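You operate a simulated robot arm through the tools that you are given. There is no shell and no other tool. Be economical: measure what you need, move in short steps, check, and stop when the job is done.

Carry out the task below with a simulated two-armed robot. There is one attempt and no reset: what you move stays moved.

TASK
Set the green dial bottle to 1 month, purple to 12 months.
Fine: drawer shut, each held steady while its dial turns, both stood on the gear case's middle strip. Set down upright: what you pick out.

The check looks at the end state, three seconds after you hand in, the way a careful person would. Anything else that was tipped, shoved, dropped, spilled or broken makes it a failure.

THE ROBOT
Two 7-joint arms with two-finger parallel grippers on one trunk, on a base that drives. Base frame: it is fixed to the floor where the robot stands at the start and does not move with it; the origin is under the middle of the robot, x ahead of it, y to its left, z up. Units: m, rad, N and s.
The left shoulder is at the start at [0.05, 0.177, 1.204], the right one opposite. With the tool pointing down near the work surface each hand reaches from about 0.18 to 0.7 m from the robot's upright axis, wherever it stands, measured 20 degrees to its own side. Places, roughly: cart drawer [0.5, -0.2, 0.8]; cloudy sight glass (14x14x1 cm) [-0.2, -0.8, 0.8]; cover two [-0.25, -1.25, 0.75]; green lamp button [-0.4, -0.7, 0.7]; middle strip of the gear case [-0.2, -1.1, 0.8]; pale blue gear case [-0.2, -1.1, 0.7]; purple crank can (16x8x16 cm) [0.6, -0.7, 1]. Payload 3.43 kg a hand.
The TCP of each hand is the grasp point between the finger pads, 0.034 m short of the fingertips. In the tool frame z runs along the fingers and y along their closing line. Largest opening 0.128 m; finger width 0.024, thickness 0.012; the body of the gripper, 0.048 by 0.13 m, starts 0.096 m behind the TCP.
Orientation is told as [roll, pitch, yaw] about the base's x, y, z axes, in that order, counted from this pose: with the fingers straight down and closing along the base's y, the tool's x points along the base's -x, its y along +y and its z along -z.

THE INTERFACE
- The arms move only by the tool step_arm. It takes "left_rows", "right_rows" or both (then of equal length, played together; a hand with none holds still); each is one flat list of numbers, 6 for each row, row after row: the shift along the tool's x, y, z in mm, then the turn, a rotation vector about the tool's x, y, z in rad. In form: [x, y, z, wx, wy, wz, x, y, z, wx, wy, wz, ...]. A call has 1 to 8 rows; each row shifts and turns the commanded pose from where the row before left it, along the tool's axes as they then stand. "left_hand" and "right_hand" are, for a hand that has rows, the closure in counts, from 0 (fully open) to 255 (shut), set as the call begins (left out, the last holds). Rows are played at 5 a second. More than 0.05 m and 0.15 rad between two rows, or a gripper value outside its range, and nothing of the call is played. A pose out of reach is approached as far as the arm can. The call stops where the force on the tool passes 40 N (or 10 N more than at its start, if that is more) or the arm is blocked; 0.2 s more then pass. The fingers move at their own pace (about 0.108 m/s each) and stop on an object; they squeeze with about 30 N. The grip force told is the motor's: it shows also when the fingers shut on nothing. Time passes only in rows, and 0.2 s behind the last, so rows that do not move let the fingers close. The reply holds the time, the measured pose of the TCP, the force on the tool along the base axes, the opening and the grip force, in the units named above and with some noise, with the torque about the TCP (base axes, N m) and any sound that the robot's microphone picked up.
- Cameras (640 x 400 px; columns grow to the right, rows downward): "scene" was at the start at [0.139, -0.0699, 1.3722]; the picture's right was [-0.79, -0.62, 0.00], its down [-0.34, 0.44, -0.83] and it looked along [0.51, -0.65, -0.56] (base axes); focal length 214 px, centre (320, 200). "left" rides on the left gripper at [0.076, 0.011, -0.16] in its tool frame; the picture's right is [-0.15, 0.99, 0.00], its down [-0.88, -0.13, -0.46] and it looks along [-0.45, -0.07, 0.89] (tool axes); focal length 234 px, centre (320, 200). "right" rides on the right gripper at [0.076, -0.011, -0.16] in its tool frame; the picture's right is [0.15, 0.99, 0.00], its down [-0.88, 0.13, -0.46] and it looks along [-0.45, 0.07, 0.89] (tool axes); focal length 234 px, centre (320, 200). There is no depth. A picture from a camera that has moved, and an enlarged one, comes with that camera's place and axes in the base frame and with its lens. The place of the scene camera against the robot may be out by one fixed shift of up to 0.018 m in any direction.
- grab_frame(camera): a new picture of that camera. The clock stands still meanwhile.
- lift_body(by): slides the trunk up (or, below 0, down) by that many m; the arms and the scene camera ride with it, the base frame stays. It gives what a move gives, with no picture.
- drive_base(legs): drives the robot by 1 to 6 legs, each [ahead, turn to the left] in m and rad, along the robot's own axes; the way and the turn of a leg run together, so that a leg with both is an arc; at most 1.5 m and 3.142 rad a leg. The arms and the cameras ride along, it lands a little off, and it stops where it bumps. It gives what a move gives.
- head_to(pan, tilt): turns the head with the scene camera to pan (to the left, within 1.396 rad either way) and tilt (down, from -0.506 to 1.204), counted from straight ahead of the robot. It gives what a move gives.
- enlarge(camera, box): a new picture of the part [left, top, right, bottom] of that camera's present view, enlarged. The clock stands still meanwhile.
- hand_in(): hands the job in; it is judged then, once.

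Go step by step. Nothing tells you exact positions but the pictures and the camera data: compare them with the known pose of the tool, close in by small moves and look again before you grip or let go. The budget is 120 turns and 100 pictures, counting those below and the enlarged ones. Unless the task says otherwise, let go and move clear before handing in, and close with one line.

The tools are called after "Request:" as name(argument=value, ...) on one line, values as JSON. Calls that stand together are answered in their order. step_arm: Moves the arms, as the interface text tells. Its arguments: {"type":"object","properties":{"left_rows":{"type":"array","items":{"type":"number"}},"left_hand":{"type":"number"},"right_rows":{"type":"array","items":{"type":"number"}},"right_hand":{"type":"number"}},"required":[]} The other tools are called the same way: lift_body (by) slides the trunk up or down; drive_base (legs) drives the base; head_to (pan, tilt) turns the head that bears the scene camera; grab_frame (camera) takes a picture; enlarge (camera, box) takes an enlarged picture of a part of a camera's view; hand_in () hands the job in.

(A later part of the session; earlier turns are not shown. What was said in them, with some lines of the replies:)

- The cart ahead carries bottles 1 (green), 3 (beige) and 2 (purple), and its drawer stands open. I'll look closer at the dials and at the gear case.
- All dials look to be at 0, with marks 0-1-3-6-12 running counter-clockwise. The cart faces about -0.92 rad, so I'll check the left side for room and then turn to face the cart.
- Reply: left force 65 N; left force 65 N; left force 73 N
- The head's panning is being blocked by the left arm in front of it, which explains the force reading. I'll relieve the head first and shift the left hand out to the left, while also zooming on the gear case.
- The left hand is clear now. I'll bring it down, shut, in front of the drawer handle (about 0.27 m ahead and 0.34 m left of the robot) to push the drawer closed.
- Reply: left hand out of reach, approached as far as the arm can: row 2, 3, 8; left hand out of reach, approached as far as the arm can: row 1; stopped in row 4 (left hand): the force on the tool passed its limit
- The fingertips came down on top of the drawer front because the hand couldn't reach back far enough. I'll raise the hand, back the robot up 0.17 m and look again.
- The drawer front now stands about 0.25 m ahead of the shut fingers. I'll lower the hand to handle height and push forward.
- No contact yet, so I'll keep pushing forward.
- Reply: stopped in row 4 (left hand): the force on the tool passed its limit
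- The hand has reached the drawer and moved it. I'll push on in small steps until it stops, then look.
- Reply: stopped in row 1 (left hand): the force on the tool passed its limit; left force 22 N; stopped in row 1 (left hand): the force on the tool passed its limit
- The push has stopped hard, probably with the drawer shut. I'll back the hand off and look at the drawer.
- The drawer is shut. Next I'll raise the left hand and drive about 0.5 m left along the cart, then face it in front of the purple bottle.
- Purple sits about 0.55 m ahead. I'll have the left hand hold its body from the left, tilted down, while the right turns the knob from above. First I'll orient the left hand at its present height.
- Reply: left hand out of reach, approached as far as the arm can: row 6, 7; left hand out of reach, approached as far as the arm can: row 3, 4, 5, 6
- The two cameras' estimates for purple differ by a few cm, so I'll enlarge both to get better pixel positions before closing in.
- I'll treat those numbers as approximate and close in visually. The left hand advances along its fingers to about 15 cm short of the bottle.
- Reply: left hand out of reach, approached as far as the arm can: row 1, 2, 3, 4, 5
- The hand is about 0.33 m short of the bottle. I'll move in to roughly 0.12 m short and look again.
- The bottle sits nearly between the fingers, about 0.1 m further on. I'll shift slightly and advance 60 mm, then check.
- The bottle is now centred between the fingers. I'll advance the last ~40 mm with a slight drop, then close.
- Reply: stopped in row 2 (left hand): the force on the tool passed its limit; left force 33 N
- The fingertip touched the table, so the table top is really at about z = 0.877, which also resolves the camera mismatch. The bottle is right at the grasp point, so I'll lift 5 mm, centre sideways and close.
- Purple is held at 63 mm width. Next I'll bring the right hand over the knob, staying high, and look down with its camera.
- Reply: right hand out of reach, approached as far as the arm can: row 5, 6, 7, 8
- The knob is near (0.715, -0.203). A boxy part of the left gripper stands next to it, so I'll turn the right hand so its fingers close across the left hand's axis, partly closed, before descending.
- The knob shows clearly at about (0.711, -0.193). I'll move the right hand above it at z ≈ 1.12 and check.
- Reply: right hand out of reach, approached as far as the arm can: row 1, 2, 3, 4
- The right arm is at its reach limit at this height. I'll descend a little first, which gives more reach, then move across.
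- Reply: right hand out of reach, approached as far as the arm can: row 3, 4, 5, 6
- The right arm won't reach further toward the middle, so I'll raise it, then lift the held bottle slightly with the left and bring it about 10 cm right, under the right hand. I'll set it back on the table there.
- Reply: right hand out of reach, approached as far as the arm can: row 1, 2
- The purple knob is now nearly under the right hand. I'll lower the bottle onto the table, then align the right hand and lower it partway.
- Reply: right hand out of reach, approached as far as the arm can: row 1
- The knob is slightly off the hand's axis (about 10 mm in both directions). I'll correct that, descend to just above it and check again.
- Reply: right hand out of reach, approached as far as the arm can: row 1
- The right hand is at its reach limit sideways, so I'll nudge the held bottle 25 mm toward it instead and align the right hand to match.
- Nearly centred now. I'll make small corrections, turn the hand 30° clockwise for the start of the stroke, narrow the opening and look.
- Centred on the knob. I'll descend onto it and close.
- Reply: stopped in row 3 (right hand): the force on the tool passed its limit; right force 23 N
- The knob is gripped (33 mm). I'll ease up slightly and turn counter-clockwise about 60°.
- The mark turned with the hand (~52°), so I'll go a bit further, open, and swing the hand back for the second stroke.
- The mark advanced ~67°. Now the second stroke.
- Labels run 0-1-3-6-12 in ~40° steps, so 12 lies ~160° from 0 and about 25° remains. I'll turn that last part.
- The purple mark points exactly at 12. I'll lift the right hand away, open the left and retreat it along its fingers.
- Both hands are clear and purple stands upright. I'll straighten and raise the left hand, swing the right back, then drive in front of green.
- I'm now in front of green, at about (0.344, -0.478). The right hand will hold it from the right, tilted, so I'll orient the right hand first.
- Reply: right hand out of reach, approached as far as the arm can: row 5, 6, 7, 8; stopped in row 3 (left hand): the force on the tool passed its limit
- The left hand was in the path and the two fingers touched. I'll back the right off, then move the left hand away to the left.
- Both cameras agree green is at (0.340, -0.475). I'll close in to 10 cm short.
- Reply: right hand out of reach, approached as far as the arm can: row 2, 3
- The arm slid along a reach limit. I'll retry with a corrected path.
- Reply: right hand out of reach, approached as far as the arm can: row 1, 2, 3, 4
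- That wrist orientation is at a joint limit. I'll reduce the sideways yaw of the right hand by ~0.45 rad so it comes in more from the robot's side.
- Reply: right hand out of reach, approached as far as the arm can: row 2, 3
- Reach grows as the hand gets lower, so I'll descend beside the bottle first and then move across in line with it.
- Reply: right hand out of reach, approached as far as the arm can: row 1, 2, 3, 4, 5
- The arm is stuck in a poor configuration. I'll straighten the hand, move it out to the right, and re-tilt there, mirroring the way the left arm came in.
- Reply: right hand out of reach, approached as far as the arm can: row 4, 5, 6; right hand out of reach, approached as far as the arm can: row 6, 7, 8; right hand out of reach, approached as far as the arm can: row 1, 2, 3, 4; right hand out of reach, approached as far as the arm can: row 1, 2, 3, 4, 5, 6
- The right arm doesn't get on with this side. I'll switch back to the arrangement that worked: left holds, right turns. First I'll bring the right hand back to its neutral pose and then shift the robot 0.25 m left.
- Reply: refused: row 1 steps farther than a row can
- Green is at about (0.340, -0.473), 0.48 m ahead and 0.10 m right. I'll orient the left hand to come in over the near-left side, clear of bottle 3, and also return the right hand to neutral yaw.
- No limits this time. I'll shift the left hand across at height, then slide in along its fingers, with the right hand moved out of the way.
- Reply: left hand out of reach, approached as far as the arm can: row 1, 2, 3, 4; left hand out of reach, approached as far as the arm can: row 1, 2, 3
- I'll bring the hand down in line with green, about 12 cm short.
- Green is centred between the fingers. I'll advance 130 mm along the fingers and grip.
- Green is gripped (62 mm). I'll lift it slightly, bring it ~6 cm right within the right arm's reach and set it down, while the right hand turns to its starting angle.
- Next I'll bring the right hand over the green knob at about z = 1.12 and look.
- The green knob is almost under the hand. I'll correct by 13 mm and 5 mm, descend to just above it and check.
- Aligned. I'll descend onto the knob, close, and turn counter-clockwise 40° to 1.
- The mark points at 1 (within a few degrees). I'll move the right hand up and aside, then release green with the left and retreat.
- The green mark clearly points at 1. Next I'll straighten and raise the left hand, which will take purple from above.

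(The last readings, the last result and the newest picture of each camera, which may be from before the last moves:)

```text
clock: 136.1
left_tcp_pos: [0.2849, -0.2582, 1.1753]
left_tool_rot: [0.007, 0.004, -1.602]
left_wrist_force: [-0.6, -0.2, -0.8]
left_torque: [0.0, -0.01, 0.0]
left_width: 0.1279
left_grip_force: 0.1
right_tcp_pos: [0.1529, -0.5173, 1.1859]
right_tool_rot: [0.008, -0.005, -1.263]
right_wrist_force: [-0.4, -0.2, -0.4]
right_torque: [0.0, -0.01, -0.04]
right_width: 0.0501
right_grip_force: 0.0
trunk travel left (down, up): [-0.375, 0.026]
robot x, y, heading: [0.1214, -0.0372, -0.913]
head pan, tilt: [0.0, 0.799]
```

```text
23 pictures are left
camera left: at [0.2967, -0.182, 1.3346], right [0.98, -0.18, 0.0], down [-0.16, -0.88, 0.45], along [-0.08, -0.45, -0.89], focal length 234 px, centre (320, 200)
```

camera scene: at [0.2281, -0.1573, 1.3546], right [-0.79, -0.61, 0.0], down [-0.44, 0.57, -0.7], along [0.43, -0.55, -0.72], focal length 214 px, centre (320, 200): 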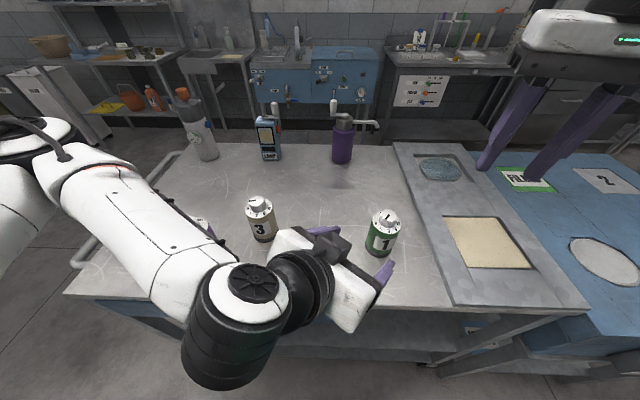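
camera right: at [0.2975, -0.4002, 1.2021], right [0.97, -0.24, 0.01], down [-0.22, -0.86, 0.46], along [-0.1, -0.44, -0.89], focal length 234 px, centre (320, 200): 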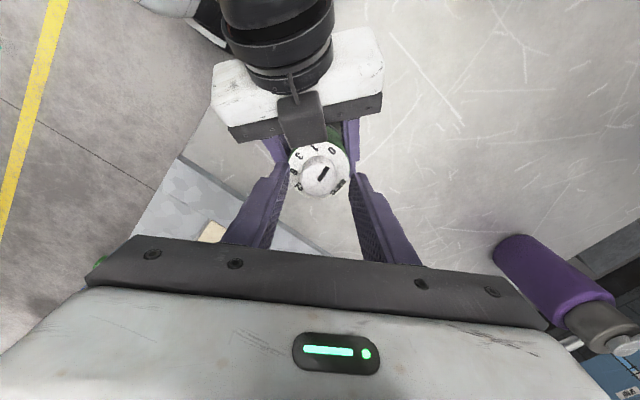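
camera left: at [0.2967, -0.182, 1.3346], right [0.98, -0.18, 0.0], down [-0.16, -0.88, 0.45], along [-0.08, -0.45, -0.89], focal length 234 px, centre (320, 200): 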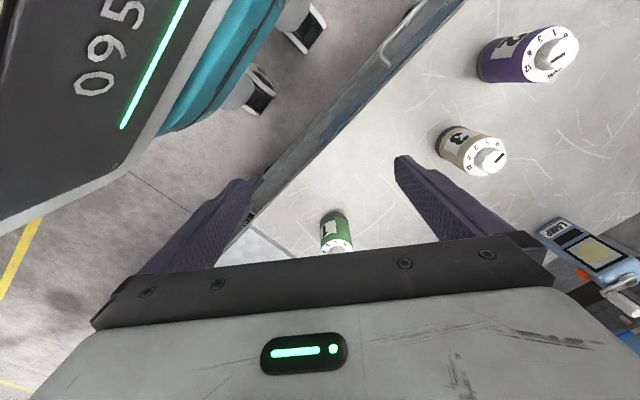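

Purple is at about (0.588, -0.206). I'll move the left hand above it.

Request:
step_arm(left_rows=[9, 43, 3, 0, 0, 0, 9, 43, 3, 0, 0, 0, 9, 43, 3, 0, 0, 0, 9, 43, 3, 0, 0, 0, 9, 43, 3, 0, 0, 0, 8, 43, 3, 0, 0, 0, 8, 43, 3, 0, 0, 0])

Request:
grab_frame(camera="left")

```text
clock: 137.7
left_tcp_pos: [0.5872, -0.2055, 1.1557]
left_tool_rot: [0.002, 0.001, -1.601]
left_wrist_force: [0.3, -0.2, 1.4]
left_torque: [0.03, 0.02, 0.01]
left_width: 0.1279
left_grip_force: 0.0
right_tcp_pos: [0.1544, -0.5157, 1.1862]
right_tool_rot: [0.007, -0.006, -1.261]
right_wrist_force: [-0.2, 0.0, -0.5]
right_torque: [0.02, 0.0, -0.01]
right_width: 0.0502
right_grip_force: 0.0
trunk travel left (down, up): [-0.375, 0.026]
robot x, y, heading: [0.1191, -0.0384, -0.911]
head pan, tilt: [0.0, 0.799]
```

```text
22 pictures are left
camera left: at [0.601, -0.1288, 1.3141], right [0.98, -0.18, 0.0], down [-0.16, -0.88, 0.45], along [-0.08, -0.45, -0.89], focal length 234 px, centre (320, 200)
```

left: 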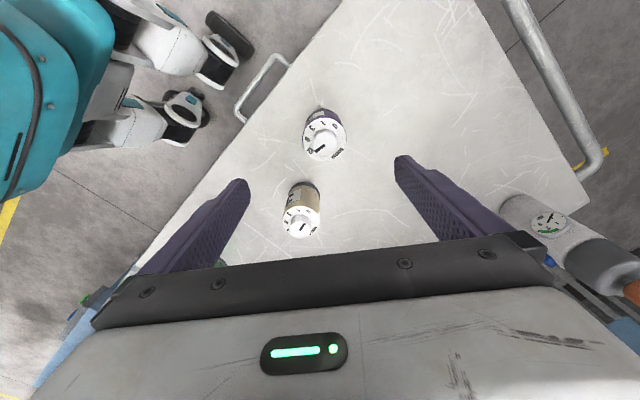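

Nearly aligned. I'll correct 11 mm sideways, descend around purple and grip its body.

Request:
step_arm(left_rows=[3, 11, 30, 0, 0, 0, 0, 0, 45, 0, 0, 0, 0, 0, 45, 0, 0, 0, 0, 0, 45, 0, 0, 0, 0, 0, 35, 0, 0, 0, 0, 0, 24, 0, 0, 0])

Request:
grab_frame(camera="left")

```text
clock: 139.1
left_tcp_pos: [0.5993, -0.203, 0.9312]
left_tool_rot: [0.003, 0.002, -1.602]
left_wrist_force: [0.5, -0.1, -0.2]
left_torque: [-0.01, 0.0, 0.02]
left_width: 0.1278
left_grip_force: 0.0
right_tcp_pos: [0.1541, -0.5164, 1.1852]
right_tool_rot: [0.007, -0.005, -1.263]
right_wrist_force: [0.2, 0.5, 0.0]
right_torque: [-0.02, 0.0, 0.01]
right_width: 0.0502
right_grip_force: 0.0
trunk travel left (down, up): [-0.375, 0.026]
robot x, y, heading: [0.1209, -0.0356, -0.907]
head pan, tilt: [0.0, 0.799]
```

```text
21 pictures are left
camera left: at [0.612, -0.127, 1.0896], right [0.98, -0.18, 0.0], down [-0.16, -0.88, 0.46], along [-0.08, -0.45, -0.89], focal length 234 px, centre (320, 200)
```

left: 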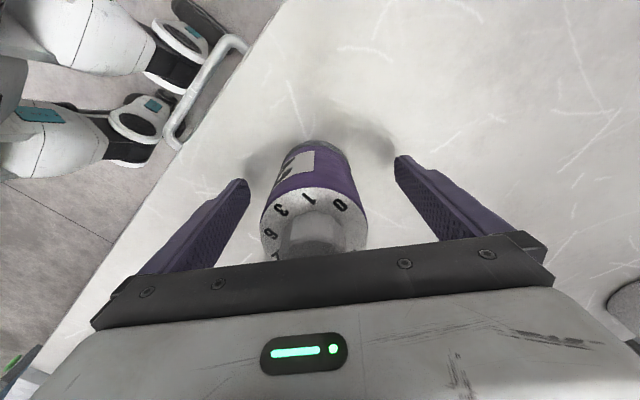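

Purple is well centred. I'll close the left hand and move the right above green.

Request:
step_arm(left_rows=[0, 0, 0, 0, 0, 0, 0, 0, 0, 0, 0, 0, 0, 0, 0, 0, 0, 0, 0, 0, 0, 0, 0, 0], left_hand=255, right_rows=[0, 32, 0, 0, 0, 0, 0, 32, 0, 0, 0, 0, 0, 32, 0, 0, 0, 0, 0, 33, 0, 0, 0, 0], right_hand=0)

Request:
grab_frame(camera="right")

```text
clock: 140.1
left_tcp_pos: [0.5992, -0.2053, 0.9307]
left_tool_rot: [0.004, 0.002, -1.601]
left_wrist_force: [-0.4, -0.8, -0.7]
left_torque: [0.03, 0.01, -0.03]
left_width: 0.0629
left_grip_force: 29.9
right_tcp_pos: [0.2743, -0.4781, 1.1863]
right_tool_rot: [0.007, -0.005, -1.266]
right_wrist_force: [-0.4, 0.1, 0.1]
right_torque: [0.07, -0.02, 0.01]
right_width: 0.128
right_grip_force: 0.1
right hand out of reach, approached as far as the arm can: row 4
trunk travel left (down, up): [-0.375, 0.026]
robot x, y, heading: [0.1214, -0.0405, -0.914]
head pan, tilt: [0.0, 0.799]
```

```text
20 pictures are left
camera right: at [0.2385, -0.4102, 1.3456], right [0.9, 0.44, 0.01], down [0.39, -0.8, 0.46], along [0.21, -0.41, -0.89], focal length 234 px, centre (320, 200)
```

right: 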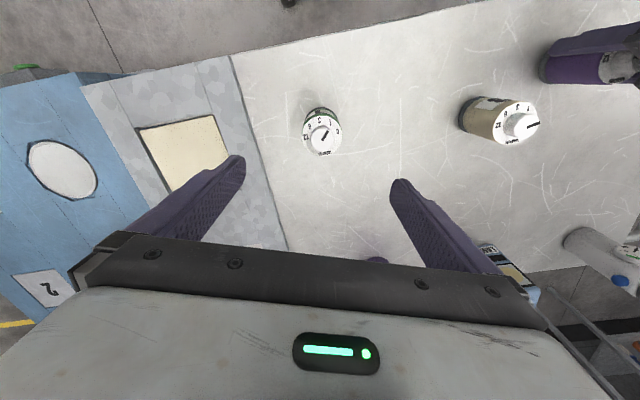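

Aligned to within 8 mm. I'll correct, descend around green and grip.

Request:
step_arm(right_rows=[8, 0, 45, 0, 0, 0, 0, 0, 48, 0, 0, 0, 0, 0, 48, 0, 0, 0, 0, 0, 45, 0, 0, 0, 0, 0, 40, 0, 0, 0, 0, 0, 29, 0, 0, 0])

Request:
grab_frame(camera="right")

```text
clock: 141.5
left_tcp_pos: [0.5995, -0.2026, 0.9311]
left_tool_rot: [0.003, -0.001, -1.603]
left_wrist_force: [-0.3, 0.1, 0.6]
left_torque: [0.0, 0.11, 0.0]
left_width: 0.063
left_grip_force: 29.4
right_tcp_pos: [0.2617, -0.4721, 0.9358]
right_tool_rot: [0.01, -0.004, -1.261]
right_wrist_force: [1.0, -0.3, 0.1]
right_torque: [-0.04, 0.0, 0.02]
right_width: 0.1278
right_grip_force: 0.1
right hand out of reach, approached as far as the arm can: row 6
trunk travel left (down, up): [-0.375, 0.026]
robot x, y, heading: [0.1205, -0.0367, -0.909]
head pan, tilt: [0.0, 0.799]
```

```text
19 pictures are left
camera right: at [0.2269, -0.404, 1.0956], right [0.9, 0.44, 0.01], down [0.39, -0.8, 0.46], along [0.21, -0.41, -0.89], focal length 234 px, centre (320, 200)
```

right: 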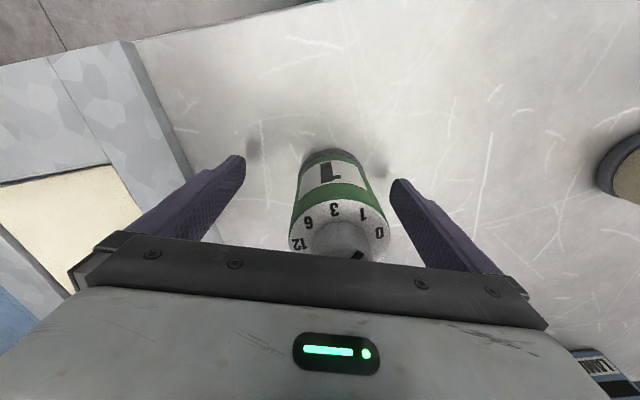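

The hand drifted ~15 mm to the side. I'll try to shift it back toward green before closing.

Request:
step_arm(right_rows=[0, 8, 0, 0, 0, 0, 0, 7, 0, 0, 0, 0])

Request:
grab_frame(camera="right")

```text
clock: 142.1
left_tcp_pos: [0.5992, -0.2038, 0.9316]
left_tool_rot: [0.004, 0.001, -1.602]
left_wrist_force: [1.5, -1.1, -0.7]
left_torque: [-0.01, 0.06, 0.01]
left_width: 0.0626
left_grip_force: 30.0
right_tcp_pos: [0.2643, -0.4708, 0.9399]
right_tool_rot: [0.009, -0.006, -1.263]
right_wrist_force: [-0.8, 0.7, -0.4]
right_torque: [0.0, 0.01, 0.02]
right_width: 0.128
right_grip_force: 0.2
right hand out of reach, approached as far as the arm can: row 1, 2
trunk travel left (down, up): [-0.375, 0.026]
robot x, y, heading: [0.1182, -0.0355, -0.91]
head pan, tilt: [0.0, 0.799]
```

```text
18 pictures are left
camera right: at [0.2282, -0.4029, 1.0993], right [0.9, 0.44, 0.01], down [0.39, -0.8, 0.46], along [0.21, -0.41, -0.89], focal length 234 px, centre (320, 200)
```

right: 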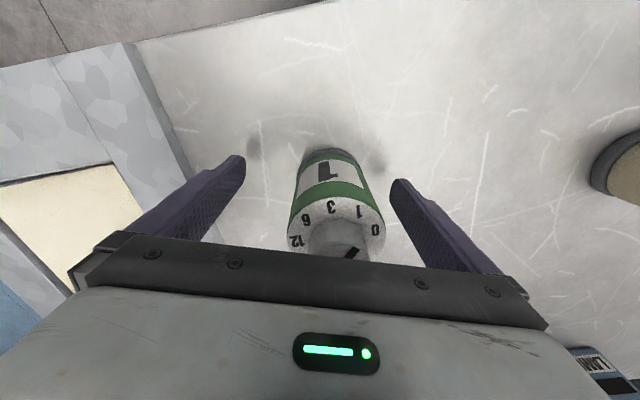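

I'll accept the small offset: the fingers close at mid-body and will just slide the bottle a centimetre.

Request:
step_arm(right_rows=[0, 0, 0, 0, 0, 0, 0, 0, 0, 0, 0, 0, 0, 0, 0, 0, 0, 0, 0, 0, 0, 0, 0, 0], right_hand=255)

Request:
step_arm(left_rows=[0, 0, -20, 0, 0, 0, 0, 0, -45, 0, 0, 0, 0, 0, -45, 0, 0, 0, 0, 0, -45, 0, 0, 0], right_rows=[0, 0, -20, 0, 0, 0, 0, 0, -45, 0, 0, 0, 0, 0, -45, 0, 0, 0, 0, 0, -45, 0, 0, 0])

Request:
grab_frame(camera="scene")

```text
clock: 143.1
left_tcp_pos: [0.5987, -0.2037, 0.931]
left_tool_rot: [0.003, -0.001, -1.603]
left_wrist_force: [0.1, -0.2, -0.3]
left_torque: [-0.01, 0.04, 0.03]
left_width: 0.063
left_grip_force: 30.3
right_tcp_pos: [0.2632, -0.4703, 0.9398]
right_tool_rot: [0.008, -0.005, -1.26]
right_wrist_force: [-0.8, -0.9, 2.4]
right_torque: [-0.1, 0.18, 0.0]
right_width: 0.0618
right_grip_force: 29.9
trunk travel left (down, up): [-0.375, 0.026]
robot x, y, heading: [0.1211, -0.0404, -0.908]
head pan, tilt: [0.0, 0.799]
```

```text
clock: 144.1
left_tcp_pos: [0.5978, -0.2041, 1.0871]
left_tool_rot: [0.004, 0.002, -1.601]
left_wrist_force: [-0.4, -0.5, -3.7]
left_torque: [0.0, -0.05, -0.02]
left_width: 0.0629
left_grip_force: 30.4
right_tcp_pos: [0.2605, -0.4706, 1.095]
right_tool_rot: [0.007, -0.005, -1.263]
right_wrist_force: [0.8, -0.1, -3.2]
right_torque: [0.04, -0.01, 0.04]
right_width: 0.0617
right_grip_force: 29.4
trunk travel left (down, up): [-0.375, 0.026]
robot x, y, heading: [0.1211, -0.0333, -0.907]
head pan, tilt: [0.0, 0.799]
```

```text
17 pictures are left
camera scene: at [0.2277, -0.1573, 1.3546], right [-0.79, -0.61, 0.0], down [-0.44, 0.57, -0.7], along [0.43, -0.55, -0.72], focal length 214 px, centre (320, 200)
```

scene: 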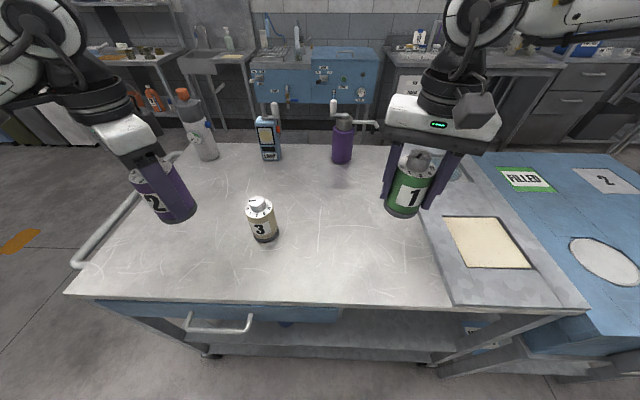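

Both bottles are lifted upright. I'll back away, turn and drive along to the gear case.

Request:
drive_base(legs=[[-0.25, 0], [0, -1.571], [0.77, 0], [0, 1.571]])

Request:
grab_frame(camera="scene")

```text
clock: 157.3
left_tcp_pos: [-0.1618, -0.4776, 1.0865]
left_tool_rot: [0.004, 0.001, -1.602]
left_wrist_force: [0.5, 0.1, -3.0]
left_torque: [0.05, -0.01, 0.03]
left_width: 0.0628
left_grip_force: 30.1
right_tcp_pos: [-0.4978, -0.7452, 1.0947]
right_tool_rot: [0.008, -0.005, -1.262]
right_wrist_force: [0.0, -0.3, -3.1]
right_torque: [0.04, 0.04, 0.01]
right_width: 0.0615
right_grip_force: 30.0
trunk travel left (down, up): [-0.375, 0.026]
robot x, y, heading: [-0.6367, -0.3074, -0.91]
head pan, tilt: [0.0, 0.799]
```

```text
16 pictures are left
camera scene: at [-0.531, -0.4308, 1.3545], right [-0.79, -0.61, 0.0], down [-0.44, 0.57, -0.7], along [0.43, -0.55, -0.72], focal length 214 px, centre (320, 200)
```

scene: 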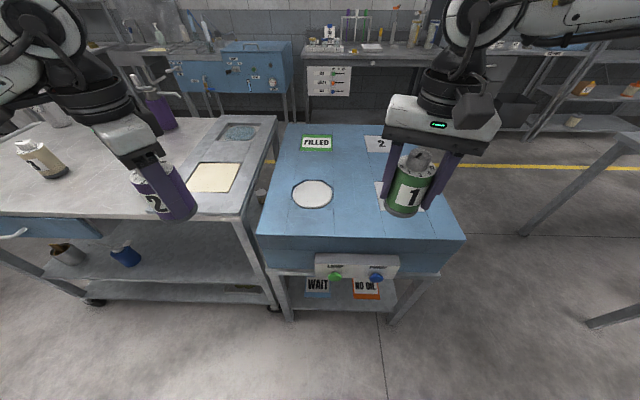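

The gear case is straight ahead. I'll zoom in on its top to find the middle strip.

Request:
enlarge(camera="scene", box=[250, 110, 474, 250])

```text
2.86 times, centred on (362, 180) of scene
camera zoom: at [-0.531, -0.4308, 1.3545], right [-0.79, -0.61, 0.0], down [-0.44, 0.57, -0.7], along [0.43, -0.55, -0.72], focal length 613 px, centre (200, 257)
```

zoom: 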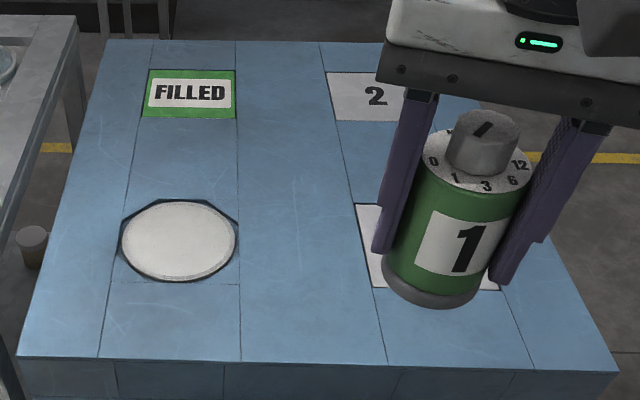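

The middle strip is the 15 cm band between the glass column and the cover column, with its near end at about (-0.40, -0.81). I'll drive 0.18 m closer and start bringing green over it.

Request:
drive_base(legs=[[0.18, 0]])

Request:
step_arm(right_rows=[0, 0, 0, 0, 0, 0])

Request:
grab_frame(camera="scene")

```text
clock: 158.8
left_tcp_pos: [-0.0513, -0.6178, 1.0856]
left_tool_rot: [0.003, 0.001, -1.603]
left_wrist_force: [0.5, 0.1, -2.0]
left_torque: [0.03, 0.03, 0.01]
left_width: 0.0623
left_grip_force: 29.4
right_tcp_pos: [-0.3881, -0.8851, 1.0937]
right_tool_rot: [0.007, -0.003, -1.261]
right_wrist_force: [-0.1, -0.8, -3.4]
right_torque: [0.06, 0.0, -0.03]
right_width: 0.0614
right_grip_force: 30.3
trunk travel left (down, up): [-0.375, 0.026]
robot x, y, heading: [-0.5275, -0.4543, -0.905]
head pan, tilt: [0.0, 0.799]
```

```text
clock: 159.2
left_tcp_pos: [-0.051, -0.6175, 1.0842]
left_tool_rot: [0.005, 0.001, -1.602]
left_wrist_force: [-0.3, 0.8, -1.9]
left_torque: [0.02, 0.03, 0.03]
left_width: 0.0627
left_grip_force: 30.5
right_tcp_pos: [-0.3885, -0.8846, 1.0943]
right_tool_rot: [0.007, -0.005, -1.263]
right_wrist_force: [0.2, 0.0, -2.5]
right_torque: [0.07, -0.01, 0.0]
right_width: 0.0615
right_grip_force: 30.1
trunk travel left (down, up): [-0.375, 0.026]
robot x, y, heading: [-0.5304, -0.4534, -0.908]
head pan, tilt: [0.0, 0.799]
```

```text
14 pictures are left
camera scene: at [-0.4213, -0.5718, 1.3545], right [-0.79, -0.61, 0.0], down [-0.44, 0.57, -0.7], along [0.43, -0.55, -0.72], focal length 214 px, centre (320, 200)
```

scene: 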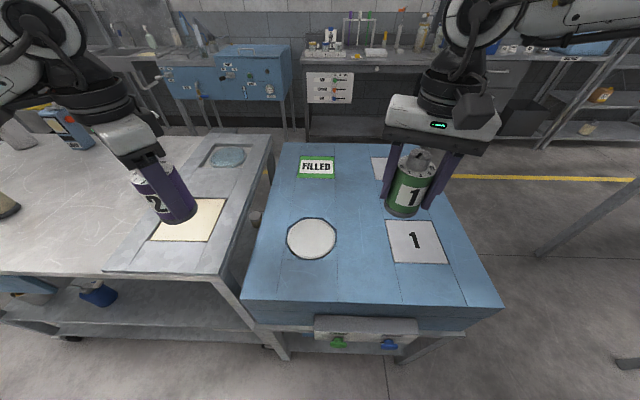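

Comparing the two views, the gear case top is at z ≈ 0.85 and the strip centre is near (-0.297, -0.931). I'll move green there at height and check.

Request:
step_arm(right_rows=[-24, 24, 0, 0, 0, 0, -24, 25, 10, 0, 0, 0, -24, 24, 20, 0, 0, 0, 0, 0, 30, 0, 0, 0])

Request:
enlarge(camera="scene", box=[250, 140, 490, 290])

```text
clock: 160.2
left_tcp_pos: [-0.052, -0.6172, 1.0871]
left_tool_rot: [0.004, 0.002, -1.603]
left_wrist_force: [-0.1, -0.4, -1.7]
left_torque: [-0.03, 0.03, 0.03]
left_width: 0.0627
left_grip_force: 30.4
right_tcp_pos: [-0.3544, -0.9334, 1.0365]
right_tool_rot: [0.01, -0.005, -1.262]
right_wrist_force: [-0.2, -0.2, -1.8]
right_torque: [0.03, 0.0, 0.03]
right_width: 0.0614
right_grip_force: 30.0
right hand out of reach, approached as far as the arm can: row 2, 3
trunk travel left (down, up): [-0.375, 0.026]
robot x, y, heading: [-0.5276, -0.4528, -0.908]
head pan, tilt: [0.0, 0.799]
```

```text
2.67 times, centred on (370, 215) of scene
camera zoom: at [-0.4216, -0.5716, 1.3545], right [-0.79, -0.61, 0.0], down [-0.44, 0.57, -0.7], along [0.43, -0.55, -0.72], focal length 572 px, centre (187, 160)
```

zoom: 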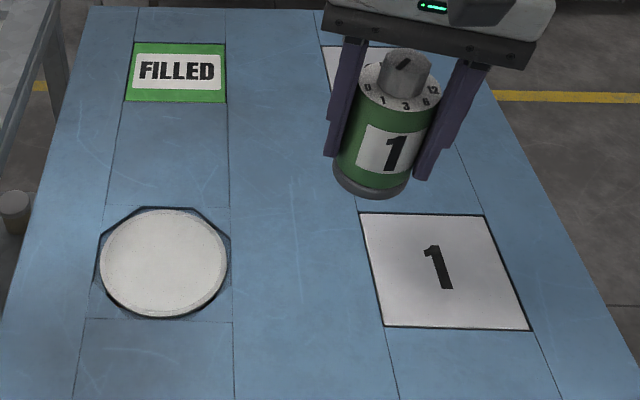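

The right arm is at its inner limit again. Turning the base 0.10 rad left will swing green onto the strip's centre line.

Request:
drive_base(legs=[[0, 0.1]])

Request:
enlarge(camera="right", box=[0, 0, 640, 400])

Request:
grab_frame(camera="scene")

```text
clock: 161.1
left_tcp_pos: [-0.0369, -0.5682, 1.0862]
left_tool_rot: [0.003, 0.0, -1.501]
left_wrist_force: [0.0, 0.1, -2.6]
left_torque: [-0.03, 0.02, 0.0]
left_width: 0.0627
left_grip_force: 29.9
right_tcp_pos: [-0.3073, -0.9131, 1.0356]
right_tool_rot: [0.008, -0.004, -1.162]
right_wrist_force: [0.2, -0.5, -3.4]
right_torque: [-0.01, -0.02, -0.01]
right_width: 0.0617
right_grip_force: 29.7
trunk travel left (down, up): [-0.375, 0.026]
robot x, y, heading: [-0.5275, -0.4531, -0.815]
head pan, tilt: [0.0, 0.799]
```

```text
1.00 times, centred on (320, 200) of right
camera zoom: at [-0.3496, -0.8484, 1.1951], right [0.85, 0.53, 0.01], down [0.47, -0.75, 0.46], along [0.25, -0.39, -0.89], focal length 234 px, centre (320, 200)
```

zoom: 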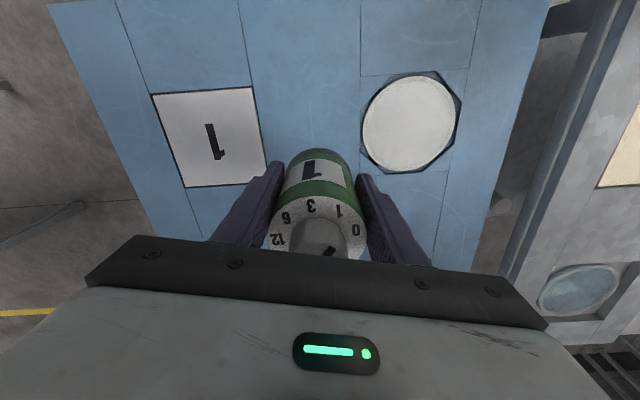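

```text
11 pictures are left
camera scene: at [-0.4095, -0.5612, 1.3545], right [-0.72, -0.69, 0.0], down [-0.5, 0.52, -0.7], along [0.48, -0.5, -0.72], focal length 214 px, centre (320, 200)
```

scene: 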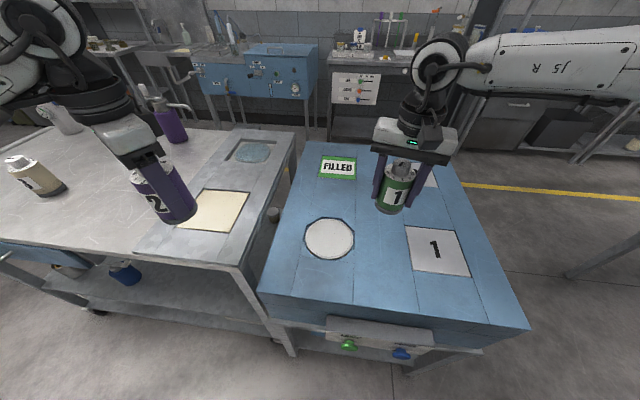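

Green is over the strip's centre to within 1 cm. I'll shift 8 mm and lower it, slowly for the last part, until it touches.

Request:
step_arm(right_rows=[0, -8, 20, 0, 0, 0, 0, 0, 35, 0, 0, 0, 0, 0, 30, 0, 0, 0, 0, 0, 15, 0, 0, 0])

Request:
step_arm(right_rows=[0, 0, 4, 0, 0, 0, 0, 0, 4, 0, 0, 0, 0, 0, 4, 0, 0, 0, 0, 0, 3, 0, 0, 0])

```text
clock: 162.1
left_tcp_pos: [-0.0367, -0.5699, 1.0866]
left_tool_rot: [0.005, 0.002, -1.499]
left_wrist_force: [0.3, -0.5, -2.3]
left_torque: [0.01, -0.02, -0.02]
left_width: 0.0625
left_grip_force: 30.7
right_tcp_pos: [-0.3313, -0.9178, 0.943]
right_tool_rot: [0.012, -0.007, -1.161]
right_wrist_force: [-0.5, 0.0, -2.1]
right_torque: [0.01, 0.01, 0.02]
right_width: 0.0615
right_grip_force: 30.0
right hand out of reach, approached as far as the arm can: row 2, 3, 4
trunk travel left (down, up): [-0.375, 0.026]
robot x, y, heading: [-0.5246, -0.4543, -0.811]
head pan, tilt: [0.0, 0.799]
```

```text
clock: 163.1
left_tcp_pos: [-0.0381, -0.5693, 1.0855]
left_tool_rot: [0.003, 0.002, -1.501]
left_wrist_force: [0.4, -0.8, -2.0]
left_torque: [0.01, -0.01, 0.0]
left_width: 0.0624
left_grip_force: 29.6
right_tcp_pos: [-0.3382, -0.9188, 0.9302]
right_tool_rot: [0.01, -0.005, -1.16]
right_wrist_force: [-0.1, 0.0, -3.1]
right_torque: [0.03, 0.05, 0.04]
right_width: 0.0616
right_grip_force: 29.7
right hand out of reach, approached as far as the arm can: row 2
trunk travel left (down, up): [-0.375, 0.026]
robot x, y, heading: [-0.529, -0.4552, -0.812]
head pan, tilt: [0.0, 0.799]
```

The hand drifts outward as it lowers, so I'll lift a little, turn the base 0.055 rad more to re-centre, and continue down.

Request:
step_arm(right_rows=[0, 0, -10, 0, 0, 0])

Request:
drive_base(legs=[[0, 0.06]])

Request:
step_arm(right_rows=[0, 0, 5, 0, 0, 0, 0, 0, 5, 0, 0, 0, 0, 0, 4, 0, 0, 0, 0, 0, 4, 0, 0, 0, 0, 0, 4, 0, 0, 0, 0, 0, 4, 0, 0, 0])

Request:
grab_frame(camera="right")

```text
clock: 163.5
left_tcp_pos: [-0.0373, -0.5692, 1.0869]
left_tool_rot: [0.003, 0.001, -1.502]
left_wrist_force: [0.2, -0.1, -2.0]
left_torque: [-0.01, 0.01, 0.0]
left_width: 0.0626
left_grip_force: 30.3
right_tcp_pos: [-0.3359, -0.9164, 0.939]
right_tool_rot: [0.009, -0.006, -1.161]
right_wrist_force: [0.2, -1.0, -2.1]
right_torque: [0.02, -0.02, 0.01]
right_width: 0.0617
right_grip_force: 29.8
trunk travel left (down, up): [-0.375, 0.026]
robot x, y, heading: [-0.5287, -0.4565, -0.81]
head pan, tilt: [0.0, 0.799]
```

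```text
clock: 164.3
left_tcp_pos: [-0.0306, -0.5386, 1.0869]
left_tool_rot: [0.004, 0.0, -1.441]
left_wrist_force: [0.3, 0.6, -2.9]
left_torque: [-0.01, -0.04, 0.0]
left_width: 0.0627
left_grip_force: 29.7
right_tcp_pos: [-0.3075, -0.9054, 0.9378]
right_tool_rot: [0.007, -0.003, -1.099]
right_wrist_force: [0.3, -0.6, -2.9]
right_torque: [0.0, 0.01, 0.01]
right_width: 0.0618
right_grip_force: 29.5
trunk travel left (down, up): [-0.375, 0.026]
robot x, y, heading: [-0.5272, -0.4516, -0.746]
head pan, tilt: [0.0, 0.799]
```

```text
clock: 165.8
left_tcp_pos: [-0.0314, -0.5395, 1.0863]
left_tool_rot: [0.004, -0.001, -1.44]
left_wrist_force: [-0.6, 0.2, -2.5]
left_torque: [0.03, 0.0, 0.0]
left_width: 0.0625
left_grip_force: 30.0
right_tcp_pos: [-0.3171, -0.9072, 0.9181]
right_tool_rot: [0.011, -0.006, -1.099]
right_wrist_force: [-0.3, -0.3, -2.6]
right_torque: [0.04, -0.01, 0.02]
right_width: 0.0617
right_grip_force: 30.0
right hand out of reach, approached as far as the arm can: row 3, 5
trunk travel left (down, up): [-0.375, 0.026]
robot x, y, heading: [-0.5261, -0.4519, -0.747]
head pan, tilt: [0.0, 0.799]
```

```text
10 pictures are left
camera right: at [-0.3631, -0.8456, 1.077], right [0.82, 0.58, 0.01], down [0.51, -0.73, 0.46], along [0.27, -0.37, -0.89], focal length 234 px, centre (320, 200)
```

right: 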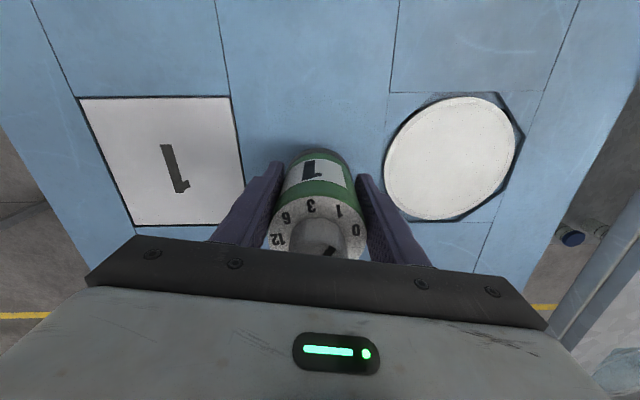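

Well centred in the strip. I'll continue down in small steps until contact.

Request:
step_arm(right_rows=[0, 0, 4, 0, 0, 0, 0, 0, 4, 0, 0, 0, 0, 0, 4, 0, 0, 0, 0, 0, 4, 0, 0, 0])

```text
clock: 166.8
left_tcp_pos: [-0.0316, -0.5395, 1.085]
left_tool_rot: [0.005, 0.001, -1.439]
left_wrist_force: [0.0, -0.1, -2.3]
left_torque: [-0.01, 0.0, -0.01]
left_width: 0.0626
left_grip_force: 29.9
right_tcp_pos: [-0.3228, -0.9071, 0.9054]
right_tool_rot: [0.011, -0.005, -1.099]
right_wrist_force: [-0.1, 1.0, -2.8]
right_torque: [0.04, -0.04, 0.0]
right_width: 0.0615
right_grip_force: 30.0
right hand out of reach, approached as far as the arm can: row 1, 3
trunk travel left (down, up): [-0.375, 0.026]
robot x, y, heading: [-0.5334, -0.4474, -0.755]
head pan, tilt: [0.0, 0.799]
```

Request:
step_arm(right_rows=[0, 2, 4, 0, 0, 0, 0, 2, 4, 0, 0, 0, 0, 2, 4, 0, 0, 0, 0, 2, 4, 0, 0, 0, 0, 2, 4, 0, 0, 0])

Request:
grab_frame(camera="right")

```text
clock: 167.9
left_tcp_pos: [-0.0313, -0.5388, 1.0861]
left_tool_rot: [0.005, 0.0, -1.44]
left_wrist_force: [0.2, -0.4, -2.3]
left_torque: [0.02, 0.0, 0.0]
left_width: 0.0625
left_grip_force: 29.7
right_tcp_pos: [-0.3273, -0.9069, 0.9001]
right_tool_rot: [0.014, -0.012, -1.1]
right_wrist_force: [0.9, -2.9, 12.1]
right_torque: [-0.31, 0.32, 0.1]
right_width: 0.0619
right_grip_force: 30.2
right hand out of reach, approached as far as the arm can: row 1, 2, 3, 4, 5
trunk travel left (down, up): [-0.375, 0.026]
robot x, y, heading: [-0.5299, -0.4512, -0.749]
head pan, tilt: [0.0, 0.799]
```

```text
9 pictures are left
camera right: at [-0.3744, -0.845, 1.0592], right [0.82, 0.58, 0.01], down [0.51, -0.72, 0.47], along [0.28, -0.38, -0.88], focal length 234 px, centre (320, 200)
```

right: 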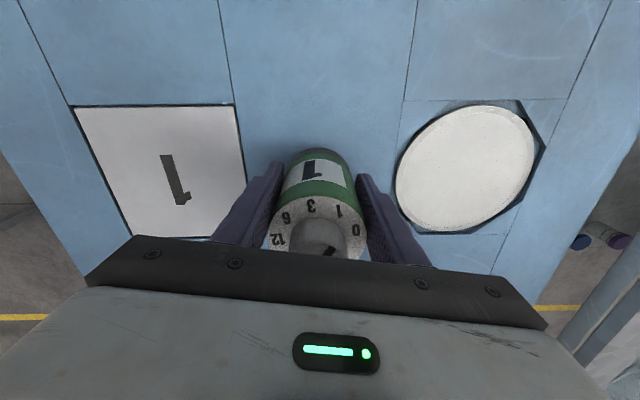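

Green has touched down (12 N), centred on the strip. I'll open and lift straight up.

Request:
step_arm(right_rows=[0, 0, 0, 0, 0, 0, 0, 0, 0, 0, 0, 0, 0, 0, 0, 0, 0, 0], right_hand=20)

Request:
step_arm(right_rows=[0, 0, -20, 0, 0, 0, 0, 0, -25, 0, 0, 0, 0, 0, -30, 0, 0, 0, 0, 0, -40, 0, 0, 0, 0, 0, -45, 0, 0, 0, 0, 0, -45, 0, 0, 0])

Request:
grab_frame(camera="scene")

```text
clock: 168.8
left_tcp_pos: [-0.031, -0.5386, 1.0869]
left_tool_rot: [0.002, 0.0, -1.439]
left_wrist_force: [0.2, 1.1, -3.1]
left_torque: [0.03, -0.01, 0.01]
left_width: 0.0627
left_grip_force: 30.3
right_tcp_pos: [-0.3284, -0.9066, 0.8976]
right_tool_rot: [0.01, -0.005, -1.098]
right_wrist_force: [-0.6, 1.0, 0.2]
right_torque: [0.02, 0.01, -0.01]
right_width: 0.1182
right_grip_force: 0.0
trunk travel left (down, up): [-0.375, 0.026]
robot x, y, heading: [-0.5298, -0.4528, -0.751]
head pan, tilt: [0.0, 0.799]
```

```text
clock: 170.2
left_tcp_pos: [-0.0309, -0.5392, 1.0866]
left_tool_rot: [0.003, 0.0, -1.44]
left_wrist_force: [0.3, 0.8, -2.2]
left_torque: [0.0, -0.01, 0.02]
left_width: 0.0625
left_grip_force: 30.2
right_tcp_pos: [-0.3302, -0.9066, 1.1042]
right_tool_rot: [0.01, -0.005, -1.101]
right_wrist_force: [0.2, -0.5, 0.3]
right_torque: [-0.03, 0.03, -0.01]
right_width: 0.1181
right_grip_force: 0.1
trunk travel left (down, up): [-0.375, 0.026]
robot x, y, heading: [-0.5277, -0.4513, -0.754]
head pan, tilt: [0.0, 0.799]
```

```text
8 pictures are left
camera scene: at [-0.4039, -0.5548, 1.3546], right [-0.68, -0.73, 0.0], down [-0.53, 0.49, -0.7], along [0.51, -0.47, -0.72], focal length 214 px, centre (320, 200)
```

scene: 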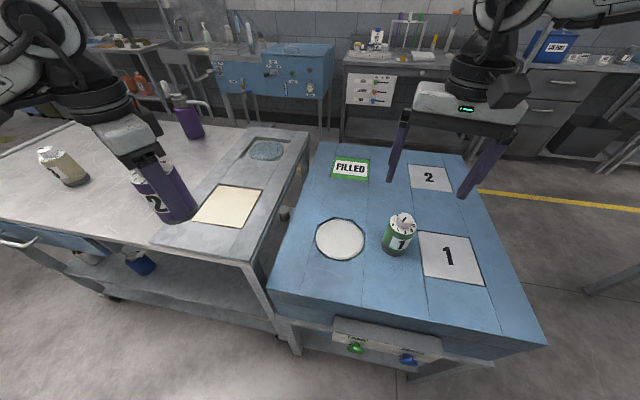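

Green stands upright on the strip. For purple I'll reposition the robot ~0.28 m to the right so the left arm can place it farther along the strip, at about (-0.246, -1.005).

Request:
drive_base(legs=[[-0.2, 0], [0, -1.649], [0.244, 0], [0, 1.45]])

Request:
step_arm(left_rows=[0, 0, 0, 0, 0, -0.115, 0, 0, 0, 0, 0, -0.115, 0, 0, 0, 0, 0, -0.115, 0, 0, 0, 0, 0, -0.115, 0, 0, 0, 0, 0, -0.115, 0, 0, 0, 0, 0, -0.115])

Request:
drive_base(legs=[[0.16, 0]])

Request:
grab_frame(camera="scene")

```text
clock: 180.7
left_tcp_pos: [-0.3828, -0.6643, 1.0864]
left_tool_rot: [0.004, -0.002, -1.641]
left_wrist_force: [-0.7, -0.5, -3.4]
left_torque: [0.02, 0.02, -0.02]
left_width: 0.0625
left_grip_force: 29.9
right_tcp_pos: [-0.7502, -0.9646, 1.1021]
right_tool_rot: [0.009, -0.004, -1.299]
right_wrist_force: [1.0, 0.3, 0.4]
right_torque: [0.02, 0.0, -0.02]
right_width: 0.1181
right_grip_force: 0.1
trunk travel left (down, up): [-0.375, 0.026]
robot x, y, heading: [-0.8557, -0.4819, -0.95]
head pan, tilt: [0.0, 0.799]
```

```text
clock: 182.1
left_tcp_pos: [-0.3845, -0.6638, 1.0863]
left_tool_rot: [0.002, -0.003, -0.951]
left_wrist_force: [-0.1, -0.3, -3.2]
left_torque: [0.0, -0.02, 0.03]
left_width: 0.0627
left_grip_force: 30.0
right_tcp_pos: [-0.7494, -0.9651, 1.1024]
right_tool_rot: [0.009, -0.004, -1.3]
right_wrist_force: [-0.3, 0.4, 0.2]
right_torque: [-0.03, 0.0, 0.03]
right_width: 0.1183
right_grip_force: 0.1
trunk travel left (down, up): [-0.375, 0.026]
robot x, y, heading: [-0.8548, -0.4821, -0.95]
head pan, tilt: [0.0, 0.799]
```

```text
clock: 183.5
left_tcp_pos: [-0.2884, -0.795, 1.086]
left_tool_rot: [0.004, -0.002, -0.949]
left_wrist_force: [0.6, -0.5, -3.0]
left_torque: [0.03, 0.03, -0.02]
left_width: 0.0624
left_grip_force: 29.5
right_tcp_pos: [-0.6553, -1.0949, 1.1028]
right_tool_rot: [0.007, -0.005, -1.299]
right_wrist_force: [1.8, -0.1, -0.4]
right_torque: [0.0, 0.0, 0.0]
right_width: 0.1181
right_grip_force: 0.0
trunk travel left (down, up): [-0.375, 0.026]
robot x, y, heading: [-0.7581, -0.6057, -0.948]
head pan, tilt: [0.0, 0.799]
```

```text
7 pictures are left
camera scene: at [-0.657, -0.734, 1.3544], right [-0.81, -0.58, 0.0], down [-0.42, 0.58, -0.7], along [0.41, -0.57, -0.72], focal length 214 px, centre (320, 200)
```

scene: 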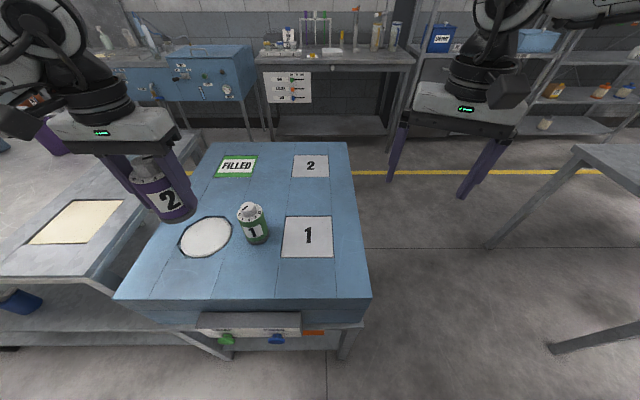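

Robot in place. I'll move purple forward first (passing left of green), then across onto the strip, staying above green's height.

Request:
step_arm(left_rows=[-39, 0, 8, 0, 0, 0, -39, 0, 8, 0, 0, 0, -39, 0, 8, 0, 0, 0, -39, 0, 8, 0, 0, 0, -39, 0, 8, 0, 0, 0, 0, -44, 0, 0, 0, 0, 0, -44, 0, 0, 0, 0])

Request:
grab_frame(camera="left")

```text
clock: 185.1
left_tcp_pos: [-0.2504, -1.0058, 1.0468]
left_tool_rot: [0.003, -0.002, -0.949]
left_wrist_force: [-0.2, 0.3, -3.1]
left_torque: [0.02, -0.02, -0.01]
left_width: 0.0624
left_grip_force: 30.3
right_tcp_pos: [-0.6556, -1.0953, 1.1027]
right_tool_rot: [0.014, -0.006, -1.299]
right_wrist_force: [-0.1, -0.8, -1.4]
right_torque: [0.0, -0.03, 0.02]
right_width: 0.1177
right_grip_force: 0.1
trunk travel left (down, up): [-0.375, 0.026]
robot x, y, heading: [-0.7639, -0.6126, -0.953]
head pan, tilt: [0.0, 0.799]
```

```text
6 pictures are left
camera left: at [-0.2846, -0.9362, 1.2049], right [0.89, 0.46, 0.0], down [0.4, -0.79, 0.46], along [0.21, -0.4, -0.89], focal length 234 px, centre (320, 200)
```

left: 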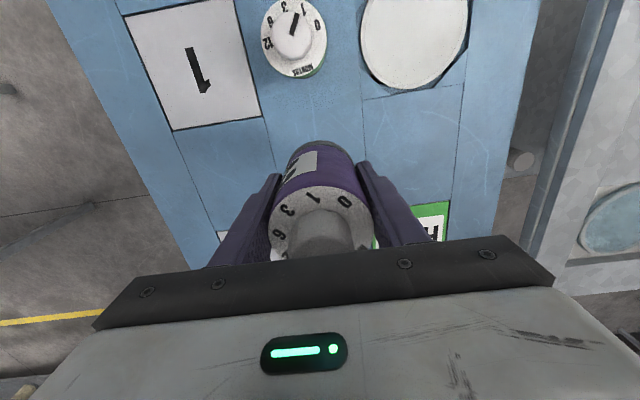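

Purple is over the strip, within 1 cm of its centre line and well beyond green. I'll lower it now.

Request:
step_arm(left_rows=[0, -6, 35, 0, 0, 0, 0, 0, 40, 0, 0, 0, 0, 0, 35, 0, 0, 0, 0, 0, 25, 0, 0, 0])

Request:
step_arm(left_rows=[0, 0, 4, 0, 0, 0, 0, 0, 4, 0, 0, 0, 0, 0, 4, 0, 0, 0, 0, 0, 3, 0, 0, 0])

```text
clock: 186.1
left_tcp_pos: [-0.2522, -1.0069, 0.9116]
left_tool_rot: [0.003, -0.001, -0.952]
left_wrist_force: [0.3, -0.8, -1.9]
left_torque: [0.03, -0.02, -0.01]
left_width: 0.0624
left_grip_force: 30.1
right_tcp_pos: [-0.6538, -1.0959, 1.1029]
right_tool_rot: [0.01, -0.005, -1.299]
right_wrist_force: [0.1, 0.0, -0.1]
right_torque: [0.0, 0.01, 0.03]
right_width: 0.118
right_grip_force: 0.2
trunk travel left (down, up): [-0.375, 0.026]
robot x, y, heading: [-0.7593, -0.6114, -0.95]
head pan, tilt: [0.0, 0.799]
```

```text
clock: 187.1
left_tcp_pos: [-0.2526, -1.0077, 0.8956]
left_tool_rot: [0.003, -0.001, -0.951]
left_wrist_force: [-0.6, -0.9, -2.9]
left_torque: [0.01, 0.01, 0.03]
left_width: 0.0623
left_grip_force: 30.5
right_tcp_pos: [-0.6555, -1.0956, 1.1033]
right_tool_rot: [0.009, -0.005, -1.299]
right_wrist_force: [0.2, 0.0, -0.5]
right_torque: [-0.01, -0.01, -0.04]
right_width: 0.1183
right_grip_force: 0.1
trunk travel left (down, up): [-0.375, 0.026]
robot x, y, heading: [-0.7608, -0.61, -0.945]
head pan, tilt: [0.0, 0.799]
```

No contact yet, so I'll continue down in small steps.

Request:
step_arm(left_rows=[0, 0, 2, 0, 0, 0, 0, 0, 2, 0, 0, 0, 0, 0, 2, 0, 0, 0, 0, 0, 2, 0, 0, 0])

Request:
grab_frame(camera="left")

```text
clock: 188.1
left_tcp_pos: [-0.2518, -1.0085, 0.8932]
left_tool_rot: [0.002, -0.01, -0.95]
left_wrist_force: [2.3, 3.2, 21.8]
left_torque: [-0.25, 0.28, -0.19]
left_width: 0.0625
left_grip_force: 30.2
right_tcp_pos: [-0.6572, -1.0941, 1.105]
right_tool_rot: [0.011, -0.009, -1.298]
right_wrist_force: [-0.2, -0.2, 0.6]
right_torque: [0.01, 0.03, 0.0]
right_width: 0.1181
right_grip_force: 0.0
trunk travel left (down, up): [-0.375, 0.026]
robot x, y, heading: [-0.7579, -0.6129, -0.944]
head pan, tilt: [0.0, 0.799]
```

```text
5 pictures are left
camera left: at [-0.2885, -0.9377, 1.0505], right [0.89, 0.46, 0.0], down [0.4, -0.79, 0.46], along [0.22, -0.41, -0.89], focal length 234 px, centre (320, 200)
```

left: 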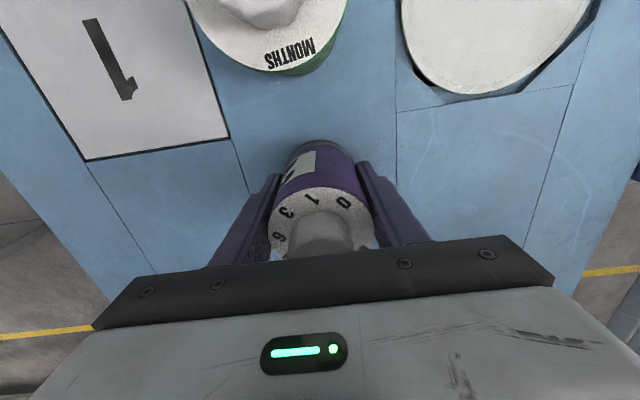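

Purple has touched down inside the strip. I'll ease the pressure, open, and lift straight up.

Request:
step_arm(left_rows=[0, 0, -2, 0, 0, 0, 0, 0, 0, 0, 0, 0])

Request:
step_arm(left_rows=[0, 0, 0, 0, 0, 0, 0, 0, 0, 0, 0, 0, 0, 0, 0, 0, 0, 0], left_hand=40)

Request:
step_arm(left_rows=[0, 0, -20, 0, 0, 0, 0, 0, -30, 0, 0, 0, 0, 0, -40, 0, 0, 0, 0, 0, -45, 0, 0, 0, 0, 0, -45, 0, 0, 0])

Request:
drive_base(legs=[[-0.3, 0]])

Request:
grab_frame(camera="scene")

```text
clock: 188.7
left_tcp_pos: [-0.2522, -1.0076, 0.8914]
left_tool_rot: [0.002, -0.006, -0.949]
left_wrist_force: [1.4, -1.2, 16.1]
left_torque: [-0.59, 0.03, -0.03]
left_width: 0.0619
left_grip_force: 30.5
right_tcp_pos: [-0.6567, -1.0943, 1.1035]
right_tool_rot: [0.01, -0.005, -1.301]
right_wrist_force: [0.5, 1.1, -0.1]
right_torque: [0.03, -0.03, 0.0]
right_width: 0.118
right_grip_force: 0.0
trunk travel left (down, up): [-0.375, 0.026]
robot x, y, heading: [-0.7597, -0.6098, -0.951]
head pan, tilt: [0.0, 0.799]
```

```text
clock: 189.5
left_tcp_pos: [-0.2515, -1.0083, 0.891]
left_tool_rot: [0.005, -0.001, -0.95]
left_wrist_force: [0.5, -0.5, -0.6]
left_torque: [-0.02, 0.01, 0.01]
left_width: 0.1079
left_grip_force: 0.0
right_tcp_pos: [-0.6558, -1.095, 1.1033]
right_tool_rot: [0.01, -0.005, -1.299]
right_wrist_force: [0.8, 0.5, -0.8]
right_torque: [0.01, -0.01, 0.03]
right_width: 0.1179
right_grip_force: 0.0
trunk travel left (down, up): [-0.375, 0.026]
robot x, y, heading: [-0.7579, -0.6093, -0.948]
head pan, tilt: [0.0, 0.799]
```

```text
clock: 190.7
left_tcp_pos: [-0.253, -1.0056, 1.0713]
left_tool_rot: [0.003, -0.001, -0.951]
left_wrist_force: [-1.3, 0.0, -0.7]
left_torque: [-0.02, 0.02, -0.01]
left_width: 0.1079
left_grip_force: 0.1
right_tcp_pos: [-0.6564, -1.0947, 1.1031]
right_tool_rot: [0.01, -0.007, -1.298]
right_wrist_force: [1.0, 0.9, 0.4]
right_torque: [-0.02, -0.03, -0.01]
right_width: 0.118
right_grip_force: 0.1
trunk travel left (down, up): [-0.375, 0.026]
robot x, y, heading: [-0.7566, -0.6106, -0.946]
head pan, tilt: [0.0, 0.799]
```

```text
clock: 192.8
left_tcp_pos: [-0.4254, -0.7636, 1.0713]
left_tool_rot: [0.004, -0.004, -0.948]
left_wrist_force: [-0.3, 0.6, 0.8]
left_torque: [0.02, -0.01, -0.03]
left_width: 0.1082
left_grip_force: 0.0
right_tcp_pos: [-0.829, -0.8524, 1.1033]
right_tool_rot: [0.011, -0.007, -1.3]
right_wrist_force: [0.5, 0.1, -0.5]
right_torque: [-0.02, 0.01, 0.01]
right_width: 0.1179
right_grip_force: 0.0
trunk travel left (down, up): [-0.375, 0.026]
robot x, y, heading: [-0.9332, -0.3695, -0.948]
head pan, tilt: [0.0, 0.799]
```

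```text
4 pictures are left
camera scene: at [-0.8317, -0.4909, 1.3547], right [-0.81, -0.58, 0.0], down [-0.42, 0.58, -0.7], along [0.41, -0.57, -0.72], focal length 214 px, centre (320, 200)
```

scene: 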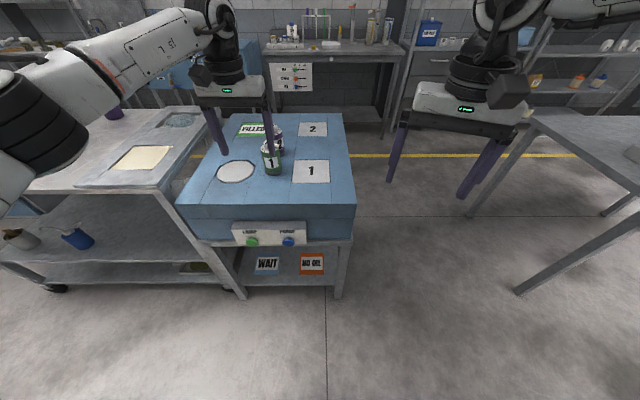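

Both bottles stand on the strip and the robot has backed off. I'll check the dials and the drawer one last time.

Request:
enlarge(camera="scene", box=[220, 105, 324, 180])

Request:
head_to(pan=0.75, tilt=0.6)

Request:
grab_frame(camera="scene")

```text
5.33 times, centred on (272, 142) of scene
camera zoom: at [-0.8317, -0.4909, 1.3547], right [-0.81, -0.58, 0.0], down [-0.42, 0.58, -0.7], along [0.41, -0.57, -0.72], focal length 1144 px, centre (576, 507)
```

zoom: 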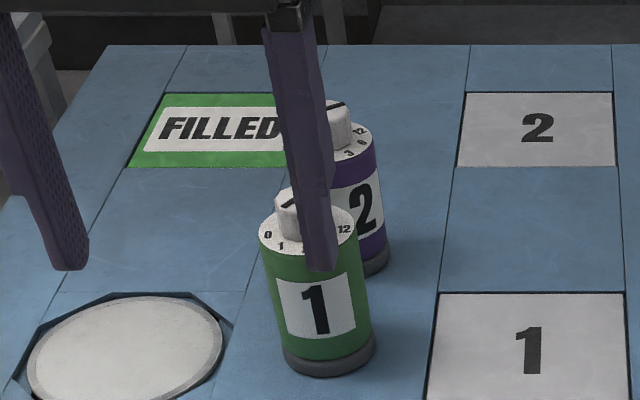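

```text
clock: 193.9
left_tcp_pos: [-0.4269, -0.7643, 1.0708]
left_tool_rot: [0.003, -0.001, -0.95]
left_wrist_force: [-0.1, -0.4, 0.3]
left_torque: [0.0, 0.0, -0.01]
left_width: 0.1079
left_grip_force: 0.1
right_tcp_pos: [-0.8295, -0.8518, 1.1038]
right_tool_rot: [0.011, -0.005, -1.298]
right_wrist_force: [0.5, 0.5, 0.5]
right_torque: [-0.02, 0.01, 0.01]
right_width: 0.1182
right_grip_force: 0.1
trunk travel left (down, up): [-0.375, 0.026]
robot x, y, heading: [-0.9344, -0.3699, -0.947]
head pan, tilt: [0.75, 0.6]
```

```text
2 pictures are left
camera scene: at [-0.7918, -0.4433, 1.3714], right [-0.2, -0.98, 0.0], down [-0.55, 0.11, -0.82], along [0.81, -0.16, -0.57], focal length 214 px, centre (320, 200)
```

scene: 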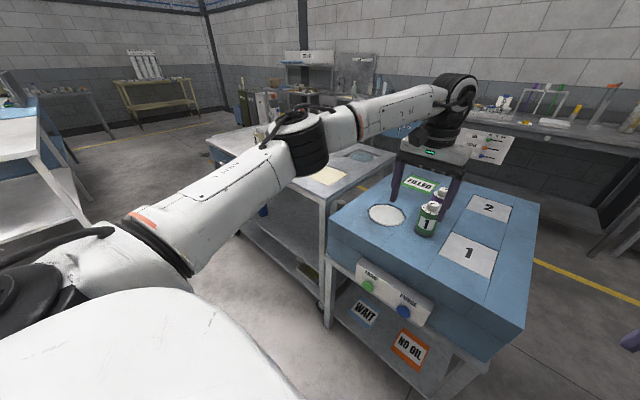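

Both bottles stand upright on the middle strip with their dials set. The drawer was shut in every cart view after I closed it, and the hands are clear, so I'm handing in.

Request:
hand_in()

```text
The job is handed in.
```

I set the green bottle to 1 month and the purple bottle to 12 months, each held steady while its dial turned. Both now stand upright on the gear case's middle strip, and the drawer is shut.
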